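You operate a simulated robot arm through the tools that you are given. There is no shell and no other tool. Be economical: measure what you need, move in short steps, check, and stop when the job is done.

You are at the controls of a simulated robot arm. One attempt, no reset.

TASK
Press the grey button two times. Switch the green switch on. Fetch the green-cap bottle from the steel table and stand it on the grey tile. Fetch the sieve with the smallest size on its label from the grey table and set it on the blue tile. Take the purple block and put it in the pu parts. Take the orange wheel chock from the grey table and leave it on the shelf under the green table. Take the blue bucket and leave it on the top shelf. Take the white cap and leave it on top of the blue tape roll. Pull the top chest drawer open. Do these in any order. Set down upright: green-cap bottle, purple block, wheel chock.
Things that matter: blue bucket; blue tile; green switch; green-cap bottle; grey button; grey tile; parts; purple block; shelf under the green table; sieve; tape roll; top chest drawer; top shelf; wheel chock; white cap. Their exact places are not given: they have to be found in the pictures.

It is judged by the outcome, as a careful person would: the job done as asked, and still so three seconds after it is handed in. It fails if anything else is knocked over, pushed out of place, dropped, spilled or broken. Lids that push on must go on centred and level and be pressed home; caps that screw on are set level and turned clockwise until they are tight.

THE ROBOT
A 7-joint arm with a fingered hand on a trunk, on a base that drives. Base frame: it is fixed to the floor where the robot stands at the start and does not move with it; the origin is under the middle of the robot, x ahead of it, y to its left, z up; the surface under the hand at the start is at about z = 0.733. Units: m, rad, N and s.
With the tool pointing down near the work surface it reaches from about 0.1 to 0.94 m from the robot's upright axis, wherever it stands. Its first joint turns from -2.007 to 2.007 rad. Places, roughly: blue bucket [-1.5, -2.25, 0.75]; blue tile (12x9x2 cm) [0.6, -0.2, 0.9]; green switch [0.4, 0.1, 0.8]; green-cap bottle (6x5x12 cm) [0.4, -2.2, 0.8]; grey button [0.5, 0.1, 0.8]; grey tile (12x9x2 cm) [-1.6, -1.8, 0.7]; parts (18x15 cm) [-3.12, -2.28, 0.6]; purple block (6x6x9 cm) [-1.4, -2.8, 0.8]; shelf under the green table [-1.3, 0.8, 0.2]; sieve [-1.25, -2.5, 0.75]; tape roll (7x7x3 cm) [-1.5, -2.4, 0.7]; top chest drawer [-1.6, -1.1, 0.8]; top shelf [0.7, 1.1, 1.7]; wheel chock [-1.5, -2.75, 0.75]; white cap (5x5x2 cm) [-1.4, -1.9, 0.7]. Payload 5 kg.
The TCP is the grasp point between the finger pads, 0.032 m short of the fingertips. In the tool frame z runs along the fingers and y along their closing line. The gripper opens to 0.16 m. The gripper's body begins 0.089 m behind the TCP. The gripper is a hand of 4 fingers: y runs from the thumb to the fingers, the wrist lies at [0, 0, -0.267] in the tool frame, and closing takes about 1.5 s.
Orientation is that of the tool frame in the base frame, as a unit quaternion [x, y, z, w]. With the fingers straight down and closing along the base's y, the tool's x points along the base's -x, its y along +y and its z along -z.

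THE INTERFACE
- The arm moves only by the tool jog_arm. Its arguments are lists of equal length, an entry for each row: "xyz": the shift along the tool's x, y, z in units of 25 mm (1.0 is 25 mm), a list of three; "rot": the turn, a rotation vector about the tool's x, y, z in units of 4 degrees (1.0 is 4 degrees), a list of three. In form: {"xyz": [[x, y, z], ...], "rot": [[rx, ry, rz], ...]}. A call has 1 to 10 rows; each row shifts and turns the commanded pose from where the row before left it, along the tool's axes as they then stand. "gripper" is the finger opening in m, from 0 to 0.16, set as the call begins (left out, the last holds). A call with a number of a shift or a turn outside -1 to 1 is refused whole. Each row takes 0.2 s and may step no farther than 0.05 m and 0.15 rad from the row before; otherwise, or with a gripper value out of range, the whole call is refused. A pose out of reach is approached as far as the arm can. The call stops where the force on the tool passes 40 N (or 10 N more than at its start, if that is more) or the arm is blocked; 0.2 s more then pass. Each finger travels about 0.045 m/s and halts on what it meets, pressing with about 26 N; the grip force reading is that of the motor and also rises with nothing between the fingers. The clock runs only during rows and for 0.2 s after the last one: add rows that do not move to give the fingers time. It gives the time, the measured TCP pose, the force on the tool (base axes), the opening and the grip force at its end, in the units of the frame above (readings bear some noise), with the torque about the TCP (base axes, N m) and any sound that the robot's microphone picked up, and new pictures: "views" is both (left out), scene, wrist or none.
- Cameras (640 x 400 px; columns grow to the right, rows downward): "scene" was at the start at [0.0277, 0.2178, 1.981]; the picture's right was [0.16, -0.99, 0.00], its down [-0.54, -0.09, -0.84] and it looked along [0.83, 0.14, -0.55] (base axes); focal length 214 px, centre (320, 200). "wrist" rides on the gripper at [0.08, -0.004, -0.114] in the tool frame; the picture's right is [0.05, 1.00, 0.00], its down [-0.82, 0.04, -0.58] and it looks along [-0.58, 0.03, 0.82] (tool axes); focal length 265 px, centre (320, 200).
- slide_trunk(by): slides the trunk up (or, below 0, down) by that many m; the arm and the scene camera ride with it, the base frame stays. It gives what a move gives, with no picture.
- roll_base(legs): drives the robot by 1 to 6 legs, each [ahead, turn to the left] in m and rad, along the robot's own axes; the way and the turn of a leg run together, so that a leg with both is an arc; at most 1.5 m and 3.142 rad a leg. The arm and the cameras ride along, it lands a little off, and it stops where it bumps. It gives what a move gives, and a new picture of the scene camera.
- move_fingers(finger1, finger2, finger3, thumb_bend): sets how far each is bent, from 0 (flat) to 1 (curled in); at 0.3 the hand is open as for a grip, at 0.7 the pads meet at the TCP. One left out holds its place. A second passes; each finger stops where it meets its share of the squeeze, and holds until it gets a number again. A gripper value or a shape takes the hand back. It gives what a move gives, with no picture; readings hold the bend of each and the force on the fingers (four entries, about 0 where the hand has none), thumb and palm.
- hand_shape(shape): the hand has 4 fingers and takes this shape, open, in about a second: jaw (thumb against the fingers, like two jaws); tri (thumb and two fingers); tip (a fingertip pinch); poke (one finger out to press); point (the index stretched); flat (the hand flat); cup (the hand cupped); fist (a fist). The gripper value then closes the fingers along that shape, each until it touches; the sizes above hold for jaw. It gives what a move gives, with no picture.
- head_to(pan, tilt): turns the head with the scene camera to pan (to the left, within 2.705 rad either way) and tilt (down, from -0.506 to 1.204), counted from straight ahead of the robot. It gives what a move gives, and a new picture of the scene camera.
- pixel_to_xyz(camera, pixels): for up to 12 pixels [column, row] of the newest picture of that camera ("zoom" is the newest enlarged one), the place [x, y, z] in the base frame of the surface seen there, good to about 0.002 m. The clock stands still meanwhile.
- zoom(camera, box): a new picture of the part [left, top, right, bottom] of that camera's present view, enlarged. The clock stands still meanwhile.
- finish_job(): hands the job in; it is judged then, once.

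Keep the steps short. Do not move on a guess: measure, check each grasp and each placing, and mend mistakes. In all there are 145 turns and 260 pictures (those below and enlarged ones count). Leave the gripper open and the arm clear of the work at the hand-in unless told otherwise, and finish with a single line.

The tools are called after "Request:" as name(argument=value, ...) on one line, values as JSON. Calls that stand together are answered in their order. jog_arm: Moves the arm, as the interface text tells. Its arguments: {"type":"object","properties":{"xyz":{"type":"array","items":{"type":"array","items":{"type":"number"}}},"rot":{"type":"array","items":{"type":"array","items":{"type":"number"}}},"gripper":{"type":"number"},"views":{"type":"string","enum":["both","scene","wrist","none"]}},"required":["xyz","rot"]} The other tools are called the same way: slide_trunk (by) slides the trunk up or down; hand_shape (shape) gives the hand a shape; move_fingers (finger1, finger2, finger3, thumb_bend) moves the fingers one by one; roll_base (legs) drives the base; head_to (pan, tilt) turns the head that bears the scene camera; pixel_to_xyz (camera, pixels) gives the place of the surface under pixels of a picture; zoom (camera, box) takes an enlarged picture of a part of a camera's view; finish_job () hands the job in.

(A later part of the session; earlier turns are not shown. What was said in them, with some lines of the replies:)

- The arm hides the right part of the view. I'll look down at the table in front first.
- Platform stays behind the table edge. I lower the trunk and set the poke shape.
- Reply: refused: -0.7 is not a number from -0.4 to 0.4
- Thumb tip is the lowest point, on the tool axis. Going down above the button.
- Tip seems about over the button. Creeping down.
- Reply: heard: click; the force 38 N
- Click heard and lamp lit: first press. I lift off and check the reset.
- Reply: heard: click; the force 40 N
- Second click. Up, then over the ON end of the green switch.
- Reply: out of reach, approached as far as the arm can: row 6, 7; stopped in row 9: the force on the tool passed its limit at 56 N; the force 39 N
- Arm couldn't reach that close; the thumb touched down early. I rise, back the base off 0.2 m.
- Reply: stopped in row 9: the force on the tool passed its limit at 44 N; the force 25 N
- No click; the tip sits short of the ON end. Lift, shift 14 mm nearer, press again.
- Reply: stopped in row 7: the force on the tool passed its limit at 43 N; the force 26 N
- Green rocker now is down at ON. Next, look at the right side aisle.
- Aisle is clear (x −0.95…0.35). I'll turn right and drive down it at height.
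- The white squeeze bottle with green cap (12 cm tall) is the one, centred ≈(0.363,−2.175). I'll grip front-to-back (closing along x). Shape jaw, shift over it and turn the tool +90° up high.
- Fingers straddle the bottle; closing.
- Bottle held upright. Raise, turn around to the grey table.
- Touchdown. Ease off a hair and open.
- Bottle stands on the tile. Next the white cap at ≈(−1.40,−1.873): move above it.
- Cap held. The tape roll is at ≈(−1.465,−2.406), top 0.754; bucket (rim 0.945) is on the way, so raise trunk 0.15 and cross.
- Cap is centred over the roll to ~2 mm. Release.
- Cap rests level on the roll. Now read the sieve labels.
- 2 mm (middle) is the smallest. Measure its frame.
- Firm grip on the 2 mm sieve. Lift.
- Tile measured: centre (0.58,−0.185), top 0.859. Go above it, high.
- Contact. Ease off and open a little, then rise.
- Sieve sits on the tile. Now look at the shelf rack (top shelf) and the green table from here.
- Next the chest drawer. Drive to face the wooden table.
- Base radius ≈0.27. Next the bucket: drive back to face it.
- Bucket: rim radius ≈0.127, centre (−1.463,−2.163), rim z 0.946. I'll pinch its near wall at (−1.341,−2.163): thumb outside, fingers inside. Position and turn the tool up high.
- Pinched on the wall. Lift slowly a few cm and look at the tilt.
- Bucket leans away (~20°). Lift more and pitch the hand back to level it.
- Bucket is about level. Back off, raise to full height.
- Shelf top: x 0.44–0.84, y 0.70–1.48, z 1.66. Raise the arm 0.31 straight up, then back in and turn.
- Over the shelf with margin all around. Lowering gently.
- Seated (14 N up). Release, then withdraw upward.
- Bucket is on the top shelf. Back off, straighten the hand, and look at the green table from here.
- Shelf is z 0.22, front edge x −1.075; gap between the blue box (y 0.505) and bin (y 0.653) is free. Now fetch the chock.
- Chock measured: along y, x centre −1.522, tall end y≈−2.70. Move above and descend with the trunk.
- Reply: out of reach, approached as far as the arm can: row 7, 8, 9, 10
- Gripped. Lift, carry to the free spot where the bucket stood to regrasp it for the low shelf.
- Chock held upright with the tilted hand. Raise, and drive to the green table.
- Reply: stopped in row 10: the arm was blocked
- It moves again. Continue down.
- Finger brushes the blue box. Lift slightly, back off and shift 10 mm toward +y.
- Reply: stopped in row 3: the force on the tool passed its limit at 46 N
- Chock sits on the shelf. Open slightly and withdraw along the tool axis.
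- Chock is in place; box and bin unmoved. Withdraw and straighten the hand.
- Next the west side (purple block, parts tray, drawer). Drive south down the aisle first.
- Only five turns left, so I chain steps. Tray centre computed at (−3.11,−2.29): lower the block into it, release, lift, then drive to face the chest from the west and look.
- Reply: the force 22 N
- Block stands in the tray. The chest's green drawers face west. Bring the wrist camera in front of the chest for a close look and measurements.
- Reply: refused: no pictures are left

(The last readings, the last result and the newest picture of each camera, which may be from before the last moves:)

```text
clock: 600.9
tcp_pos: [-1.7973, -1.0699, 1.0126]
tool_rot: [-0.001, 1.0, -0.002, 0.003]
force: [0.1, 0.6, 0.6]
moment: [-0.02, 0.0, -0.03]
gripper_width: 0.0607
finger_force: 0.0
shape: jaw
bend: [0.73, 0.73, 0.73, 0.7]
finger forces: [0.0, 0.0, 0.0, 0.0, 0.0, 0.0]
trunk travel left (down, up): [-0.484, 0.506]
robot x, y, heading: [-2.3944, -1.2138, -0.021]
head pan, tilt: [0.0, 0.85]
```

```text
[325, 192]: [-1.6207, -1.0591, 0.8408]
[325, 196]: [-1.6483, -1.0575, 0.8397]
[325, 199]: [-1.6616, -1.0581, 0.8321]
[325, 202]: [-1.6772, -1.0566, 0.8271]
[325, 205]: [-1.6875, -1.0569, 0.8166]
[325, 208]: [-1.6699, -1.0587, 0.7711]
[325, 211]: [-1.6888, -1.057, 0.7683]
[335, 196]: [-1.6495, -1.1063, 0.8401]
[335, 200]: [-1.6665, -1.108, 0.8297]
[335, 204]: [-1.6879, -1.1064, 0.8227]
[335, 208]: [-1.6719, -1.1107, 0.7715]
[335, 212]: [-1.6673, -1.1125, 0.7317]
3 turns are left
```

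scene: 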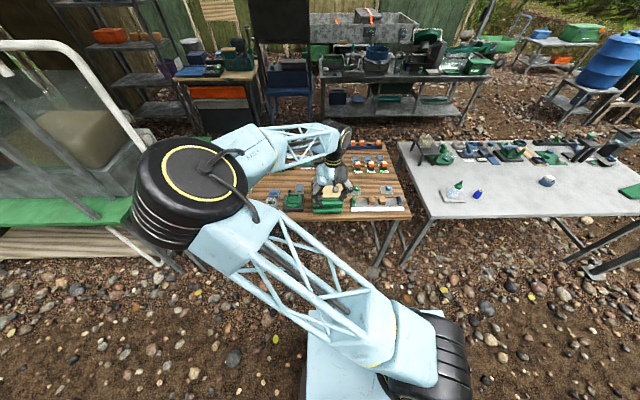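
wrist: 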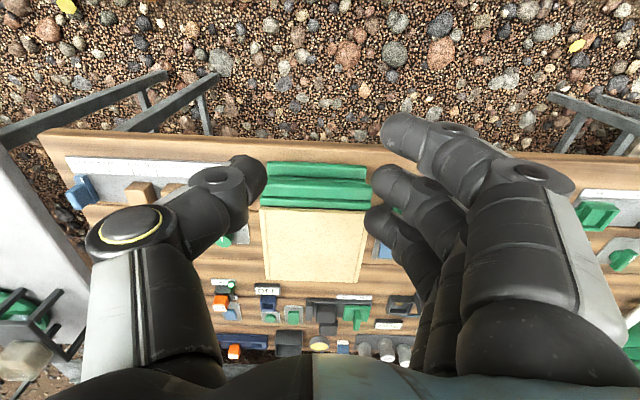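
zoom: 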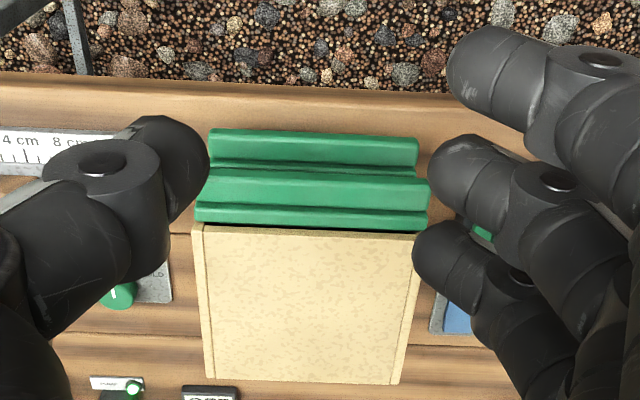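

No pictures remain; I rely on the measured profile: top drawer lip at z≈0.815–0.828, front edge x≈−1.688, panel x≈−1.667. I'll set the hand horizontal in free space in front of it, thumb below and fingers above.

Request:
roll_base(legs=[[-0.12, 0]])

Request:
jog_arm(xyz=[[-0.95, 0, 0], [-0.95, 0, 0], [-0.95, 0, 0], [-0.95, 0, 0], [-0.95, 0, 0], [-0.95, 0, 0]], rot=[[0, 0, 0], [0, 0, 0], [0, 0, 0], [0, 0, 0], [0, 0, 0], [0, 0, 0]], views="none")

Request:
jog_arm(xyz=[[0, 0, 0], [0, 0, 0], [0, 0, 0], [0, 0, 0], [0, 0, 0], [0, 0, 0], [0, 0, 0], [0, 0, 0], [0, 0, 0], [0, 0, 0]], rot=[[0, -1, 0], [0, -1, 0], [0, -1, 0], [0, -1, 0], [0, -1, 0], [0, -1, 0], [0, -1, 0], [0, -1, 0], [0, -1, 0], [0, -1, 0]], views="none")

Request:
jog_arm(xyz=[[0, 0, 0], [0, 0, 0], [0, 0, 0], [0, 0, 0], [0, 0, 0], [0, 0, 0], [0, 0, 0], [0, 0, 0], [0, 0, 0], [0, 0, 0]], rot=[[0, -1, 0], [0, -1, 0], [0, -1, 0], [0, -1, 0], [0, -1, 0], [0, -1, 0], [0, -1, 0], [0, -1, 0], [0, -1, 0], [0, -1, 0]], views="none")

Request:
jog_arm(xyz=[[0, 0, 0], [0, 0, 0], [0, 0, 0], [0, 0, 0], [0, 0, 0], [0, 0, 0], [0, 0, 0], [0, 0, 0], [0, 0, 0], [0, 0, 0]], rot=[[0, -1, 0], [0, -1, 0], [0, -0.5, 0], [0, 0, 1], [0, 0, 1], [0, 0, 1], [0, 0, 1], [0, 0, 1], [0, 0, 1], [0, 0, 1]], views="none")

Request:
jog_arm(xyz=[[0, 0, 0], [0, 0, 0], [0, 0, 0], [0, 0, 0], [0, 0, 0], [0, 0, 0], [0, 0, 0], [0, 0, 0], [0, 0, 0], [0, 0, 0]], rot=[[0, 0, 1], [0, 0, 1], [0, 0, 1], [0, 0, 1], [0, 0, 1], [0, 0, 1], [0, 0, 1], [0, 0, 1], [0, 0, 1], [0, 0, 1]], views="none")

Request:
jog_arm(xyz=[[0, 0, 0], [0, 0, 0], [0, 0, 0], [0, 0, 0], [0, 0, 0], [0, 0, 0]], rot=[[0, 0, 1], [0, 0, 1], [0, 0, 1], [0, 0, 1], [0, 0, 1], [0, 0, 0.5]], gripper=0.04, views="none")

```text
clock: 602.1
tcp_pos: [-1.9216, -1.0674, 1.013]
tool_rot: [-0.001, 1.0, 0.0, 0.003]
force: [-0.2, 1.0, -0.5]
moment: [0.01, -0.01, 0.02]
gripper_width: 0.0604
finger_force: 0.2
shape: jaw
bend: [0.73, 0.73, 0.73, 0.7]
finger forces: [0.0, 0.0, 0.0, 0.1, 0.1, 0.1]
trunk travel left (down, up): [-0.484, 0.506]
robot x, y, heading: [-2.5167, -1.214, -0.022]
head pan, tilt: [0.0, 0.85]
```

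```text
clock: 603.5
tcp_pos: [-1.7765, -1.0683, 1.0118]
tool_rot: [-0.003, 1.0, 0.0, 0.003]
force: [0.3, -0.7, -0.2]
moment: [0.0, -0.01, 0.02]
gripper_width: 0.0606
finger_force: 0.0
shape: jaw
bend: [0.73, 0.73, 0.73, 0.7]
finger forces: [0.1, 0.0, 0.0, 0.1, 0.0, 0.0]
trunk travel left (down, up): [-0.484, 0.506]
robot x, y, heading: [-2.5192, -1.2112, -0.021]
head pan, tilt: [0.0, 0.85]
no pictures are left
```

```text
clock: 605.7
tcp_pos: [-1.7776, -1.0667, 1.0145]
tool_rot: [-0.001, 0.938, -0.001, 0.346]
force: [-0.5, -0.2, 0.8]
moment: [0.0, -0.04, 0.03]
gripper_width: 0.0607
finger_force: 0.0
shape: jaw
bend: [0.73, 0.73, 0.73, 0.7]
finger forces: [0.1, 0.1, 0.1, 0.0, 0.0, 0.1]
trunk travel left (down, up): [-0.484, 0.506]
robot x, y, heading: [-2.5172, -1.2124, -0.02]
head pan, tilt: [0.0, 0.85]
no pictures are left
```

```text
clock: 607.9
tcp_pos: [-1.7789, -1.0668, 1.0129]
tool_rot: [-0.002, 0.763, 0.0, 0.646]
force: [-0.5, -0.1, -0.3]
moment: [-0.01, 0.03, -0.03]
gripper_width: 0.0609
finger_force: 0.1
shape: jaw
bend: [0.73, 0.73, 0.73, 0.7]
finger forces: [0.0, 0.1, 0.0, 0.1, 0.0, 0.0]
trunk travel left (down, up): [-0.484, 0.506]
robot x, y, heading: [-2.5187, -1.213, -0.021]
head pan, tilt: [0.0, 0.85]
no pictures are left
```

```text
clock: 610.1
tcp_pos: [-1.7775, -1.0674, 1.0129]
tool_rot: [0.169, 0.684, 0.172, 0.689]
force: [0.7, 0.5, 0.6]
moment: [0.01, -0.03, 0.03]
gripper_width: 0.0608
finger_force: 0.1
shape: jaw
bend: [0.73, 0.73, 0.73, 0.7]
finger forces: [0.1, 0.0, 0.1, 0.1, 0.1, 0.0]
trunk travel left (down, up): [-0.484, 0.506]
robot x, y, heading: [-2.5179, -1.214, -0.015]
head pan, tilt: [0.0, 0.85]
no pictures are left
```

```text
clock: 612.3
tcp_pos: [-1.7776, -1.0659, 1.0146]
tool_rot: [0.394, 0.585, 0.397, 0.587]
force: [0.0, 0.1, -0.2]
moment: [0.0, -0.01, 0.0]
gripper_width: 0.0609
finger_force: 0.1
shape: jaw
bend: [0.73, 0.73, 0.73, 0.7]
finger forces: [0.0, 0.0, 0.0, 0.1, 0.0, 0.0]
trunk travel left (down, up): [-0.484, 0.506]
robot x, y, heading: [-2.5146, -1.2187, -0.019]
head pan, tilt: [0.0, 0.85]
no pictures are left
```

```text
clock: 613.7
tcp_pos: [-1.778, -1.0667, 1.0136]
tool_rot: [0.498, 0.499, 0.502, 0.501]
force: [0.0, 0.3, 0.9]
moment: [0.0, 0.01, 0.0]
gripper_width: 0.0406
finger_force: 0.1
shape: jaw
bend: [0.73, 0.73, 0.73, 0.7]
finger forces: [0.1, 0.0, 0.0, 0.0, 0.0, 0.1]
trunk travel left (down, up): [-0.484, 0.506]
robot x, y, heading: [-2.513, -1.2083, -0.022]
head pan, tilt: [0.0, 0.85]
no pictures are left
2 turns are left
```

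Hand is exactly horizontal, fingers above, thumb below. Lower with the trunk to lip height, slide in, pinch, pull 9 cm, and read the result.

Request:
slide_trunk(by=-0.197)

Request:
jog_arm(xyz=[[0, 0, 0.8], [0, 0, 0.8], [0, 0, 0.6], [0, 0, 0.4], [0, 0, 0.25], [0, 0, 0.15]], rot=[[0, 0, 0], [0, 0, 0], [0, 0, 0], [0, 0, 0], [0, 0, 0], [0, 0, 0]], gripper=0.042, views="none")

Request:
jog_arm(xyz=[[0, 0, 0], [0, 0, 0], [0, 0, 0], [0, 0, 0], [0, 0, 0], [0, 0, 0], [0, 0, 0], [0, 0, 0]], rot=[[0, 0, 0], [0, 0, 0], [0, 0, 0], [0, 0, 0], [0, 0, 0], [0, 0, 0], [0, 0, 0], [0, 0, 0]], gripper=0.0, views="none")

Request:
jog_arm(xyz=[[0, 0, -0.3], [0, 0, -0.3], [0, 0, -0.3]], rot=[[0, 0, 0], [0, 0, 0], [0, 0, 0]], views="none")

Request:
jog_arm(xyz=[[0, 0, -0.4], [0, 0, -0.4], [0, 0, -0.4], [0, 0, -0.4], [0, 0, -0.4], [0, 0, -0.4], [0, 0, -0.4]], rot=[[0, 0, 0], [0, 0, 0], [0, 0, 0], [0, 0, 0], [0, 0, 0], [0, 0, 0], [0, 0, 0]], views="none")

```text
clock: 615.8
tcp_pos: [-1.7777, -1.0678, 0.8165]
tool_rot: [0.497, 0.499, 0.502, 0.502]
force: [0.2, 0.1, -0.5]
moment: [-0.01, -0.03, -0.03]
gripper_width: 0.0403
finger_force: 0.0
shape: jaw
bend: [0.73, 0.73, 0.73, 0.7]
finger forces: [0.0, 0.1, 0.0, 0.0, 0.0, 0.0]
trunk travel left (down, up): [-0.287, 0.703]
robot x, y, heading: [-2.5165, -1.2119, -0.025]
head pan, tilt: [0.0, 0.85]
```

```text
clock: 617.2
tcp_pos: [-1.7011, -1.0661, 0.8176]
tool_rot: [0.498, 0.498, 0.502, 0.502]
force: [-3.1, 0.0, 2.9]
moment: [-0.01, 0.1, 0.0]
gripper_width: 0.0404
finger_force: 0.1
shape: jaw
bend: [0.73, 0.73, 0.73, 0.7]
finger forces: [0.1, 0.0, 0.0, 0.0, 4.6, 0.0]
trunk travel left (down, up): [-0.287, 0.703]
robot x, y, heading: [-2.5169, -1.211, -0.019]
head pan, tilt: [0.0, 0.85]
no pictures are left
```

```text
clock: 619.0
tcp_pos: [-1.7024, -1.0666, 0.8194]
tool_rot: [0.497, 0.499, 0.502, 0.503]
force: [-5.6, 0.4, 29.3]
moment: [0.0, -0.87, 0.0]
gripper_width: 0.0112
finger_force: 25.7
shape: jaw
bend: [0.69, 0.69, 0.69, 0.72]
finger forces: [14.2, 14.1, 14.2, 0.1, 12.9, 0.0]
trunk travel left (down, up): [-0.287, 0.703]
robot x, y, heading: [-2.5158, -1.2136, -0.023]
head pan, tilt: [0.0, 0.85]
no pictures are left
```

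```text
clock: 619.8
tcp_pos: [-1.7253, -1.0666, 0.8187]
tool_rot: [0.496, 0.499, 0.503, 0.502]
force: [1.4, 3.9, 31.0]
moment: [-0.04, -0.88, 0.1]
gripper_width: 0.0107
finger_force: 26.2
shape: jaw
bend: [0.69, 0.69, 0.69, 0.71]
finger forces: [14.0, 14.1, 14.1, 0.0, 11.1, 0.0]
trunk travel left (down, up): [-0.287, 0.703]
robot x, y, heading: [-2.5187, -1.2164, -0.021]
head pan, tilt: [0.0, 0.85]
no pictures are left
```

```text
clock: 621.4
tcp_pos: [-1.7958, -1.067, 0.8167]
tool_rot: [0.497, 0.499, 0.502, 0.502]
force: [0.3, 6.0, 28.9]
moment: [-0.02, -0.77, 0.14]
gripper_width: 0.01
finger_force: 25.8
shape: jaw
bend: [0.69, 0.69, 0.69, 0.71]
finger forces: [13.5, 13.4, 13.4, 0.0, 12.1, 0.0]
trunk travel left (down, up): [-0.287, 0.703]
robot x, y, heading: [-2.516, -1.2161, -0.028]
head pan, tilt: [0.0, 0.85]
no pictures are left
1 turns are left
```

The lip stayed gripped over the whole 9 cm pull, so the drawer is open. Release, withdraw straight back, clear the work, and hand in.

Request:
jog_arm(xyz=[[0, 0, 0], [0, 0, 0], [0, 0, 0], [0, 0, 0], [0, 0, 0], [0, 0, 0]], rot=[[0, 0, 0], [0, 0, 0], [0, 0, 0], [0, 0, 0], [0, 0, 0], [0, 0, 0]], gripper=0.044, views="none")

Request:
jog_arm(xyz=[[0, 0, -0.5], [0, 0, -0.8], [0, 0, -0.8], [0, 0, -0.8], [0, 0, -0.6]], rot=[[0, 0, 0], [0, 0, 0], [0, 0, 0], [0, 0, 0], [0, 0, 0]], views="none")

Request:
roll_base(legs=[[-0.06, 0]])

Request:
slide_trunk(by=0.3)

Request:
jog_arm(xyz=[[0, 0, 0], [0, 0, 0], [0, 0, 0], [0, 0, 0], [0, 0, 0]], rot=[[0, 0, 0], [0, 0, 0], [0, 0, 0], [0, 0, 0], [0, 0, 0]], gripper=0.16, views="none")

Request:
finish_job()

```text
clock: 622.8
tcp_pos: [-1.7961, -1.0665, 0.8152]
tool_rot: [0.497, 0.499, 0.501, 0.502]
force: [-0.1, 0.0, -0.1]
moment: [0.0, -0.04, -0.05]
gripper_width: 0.0434
finger_force: 0.0
shape: jaw
bend: [0.73, 0.73, 0.73, 0.7]
finger forces: [0.1, 0.0, 0.1, 0.1, 0.0, 0.0]
trunk travel left (down, up): [-0.287, 0.703]
robot x, y, heading: [-2.5167, -1.2176, -0.023]
head pan, tilt: [0.0, 0.85]
no pictures are left
```

```text
clock: 624.0
tcp_pos: [-1.8834, -1.0688, 0.8161]
tool_rot: [0.497, 0.498, 0.502, 0.503]
force: [0.1, -0.5, -0.7]
moment: [-0.01, 0.03, -0.05]
gripper_width: 0.0434
finger_force: 0.1
shape: jaw
bend: [0.73, 0.73, 0.73, 0.7]
finger forces: [0.0, 0.0, 0.0, 0.0, 0.1, 0.1]
trunk travel left (down, up): [-0.287, 0.703]
robot x, y, heading: [-2.5215, -1.214, -0.022]
head pan, tilt: [0.0, 0.85]
no pictures are left
```

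```text
clock: 625.0
tcp_pos: [-1.9436, -1.0656, 0.8162]
tool_rot: [0.498, 0.498, 0.502, 0.502]
force: [-0.2, 0.3, -0.2]
moment: [0.04, 0.0, 0.01]
gripper_width: 0.0439
finger_force: 0.0
shape: jaw
bend: [0.73, 0.73, 0.73, 0.7]
finger forces: [0.0, 0.0, 0.0, 0.1, 0.0, 0.0]
trunk travel left (down, up): [-0.287, 0.703]
robot x, y, heading: [-2.5795, -1.2129, -0.02]
head pan, tilt: [0.0, 0.85]
```

```text
clock: 628.0
tcp_pos: [-1.9431, -1.0656, 1.1173]
tool_rot: [0.497, 0.499, 0.502, 0.503]
force: [-0.1, -0.2, -0.9]
moment: [0.03, 0.02, -0.02]
gripper_width: 0.0435
finger_force: 0.1
shape: jaw
bend: [0.73, 0.73, 0.73, 0.7]
finger forces: [0.0, 0.0, 0.0, 0.1, 0.1, 0.1]
trunk travel left (down, up): [-0.587, 0.403]
robot x, y, heading: [-2.5755, -1.2139, -0.016]
head pan, tilt: [0.0, 0.85]
```

```text
clock: 629.2
tcp_pos: [-1.9434, -1.065, 1.1172]
tool_rot: [0.496, 0.499, 0.502, 0.503]
force: [0.1, 1.0, 0.3]
moment: [0.0, 0.03, 0.02]
gripper_width: 0.1501
finger_force: 0.0
shape: jaw
bend: [0.42, 0.42, 0.42, 0.39]
finger forces: [0.0, 0.1, 0.1, 0.1, 0.0, 0.1]
trunk travel left (down, up): [-0.587, 0.403]
robot x, y, heading: [-2.5776, -1.2096, -0.021]
head pan, tilt: [0.0, 0.85]
no pictures are left
```

```text
The job is handed in.
```

I did all nine tasks and handed the job in; the drawer pull (about 9 cm) was judged from grip and force readings only because the pictures had run out, and the white cap rests level but about 8 mm off-centre on the tape roll.
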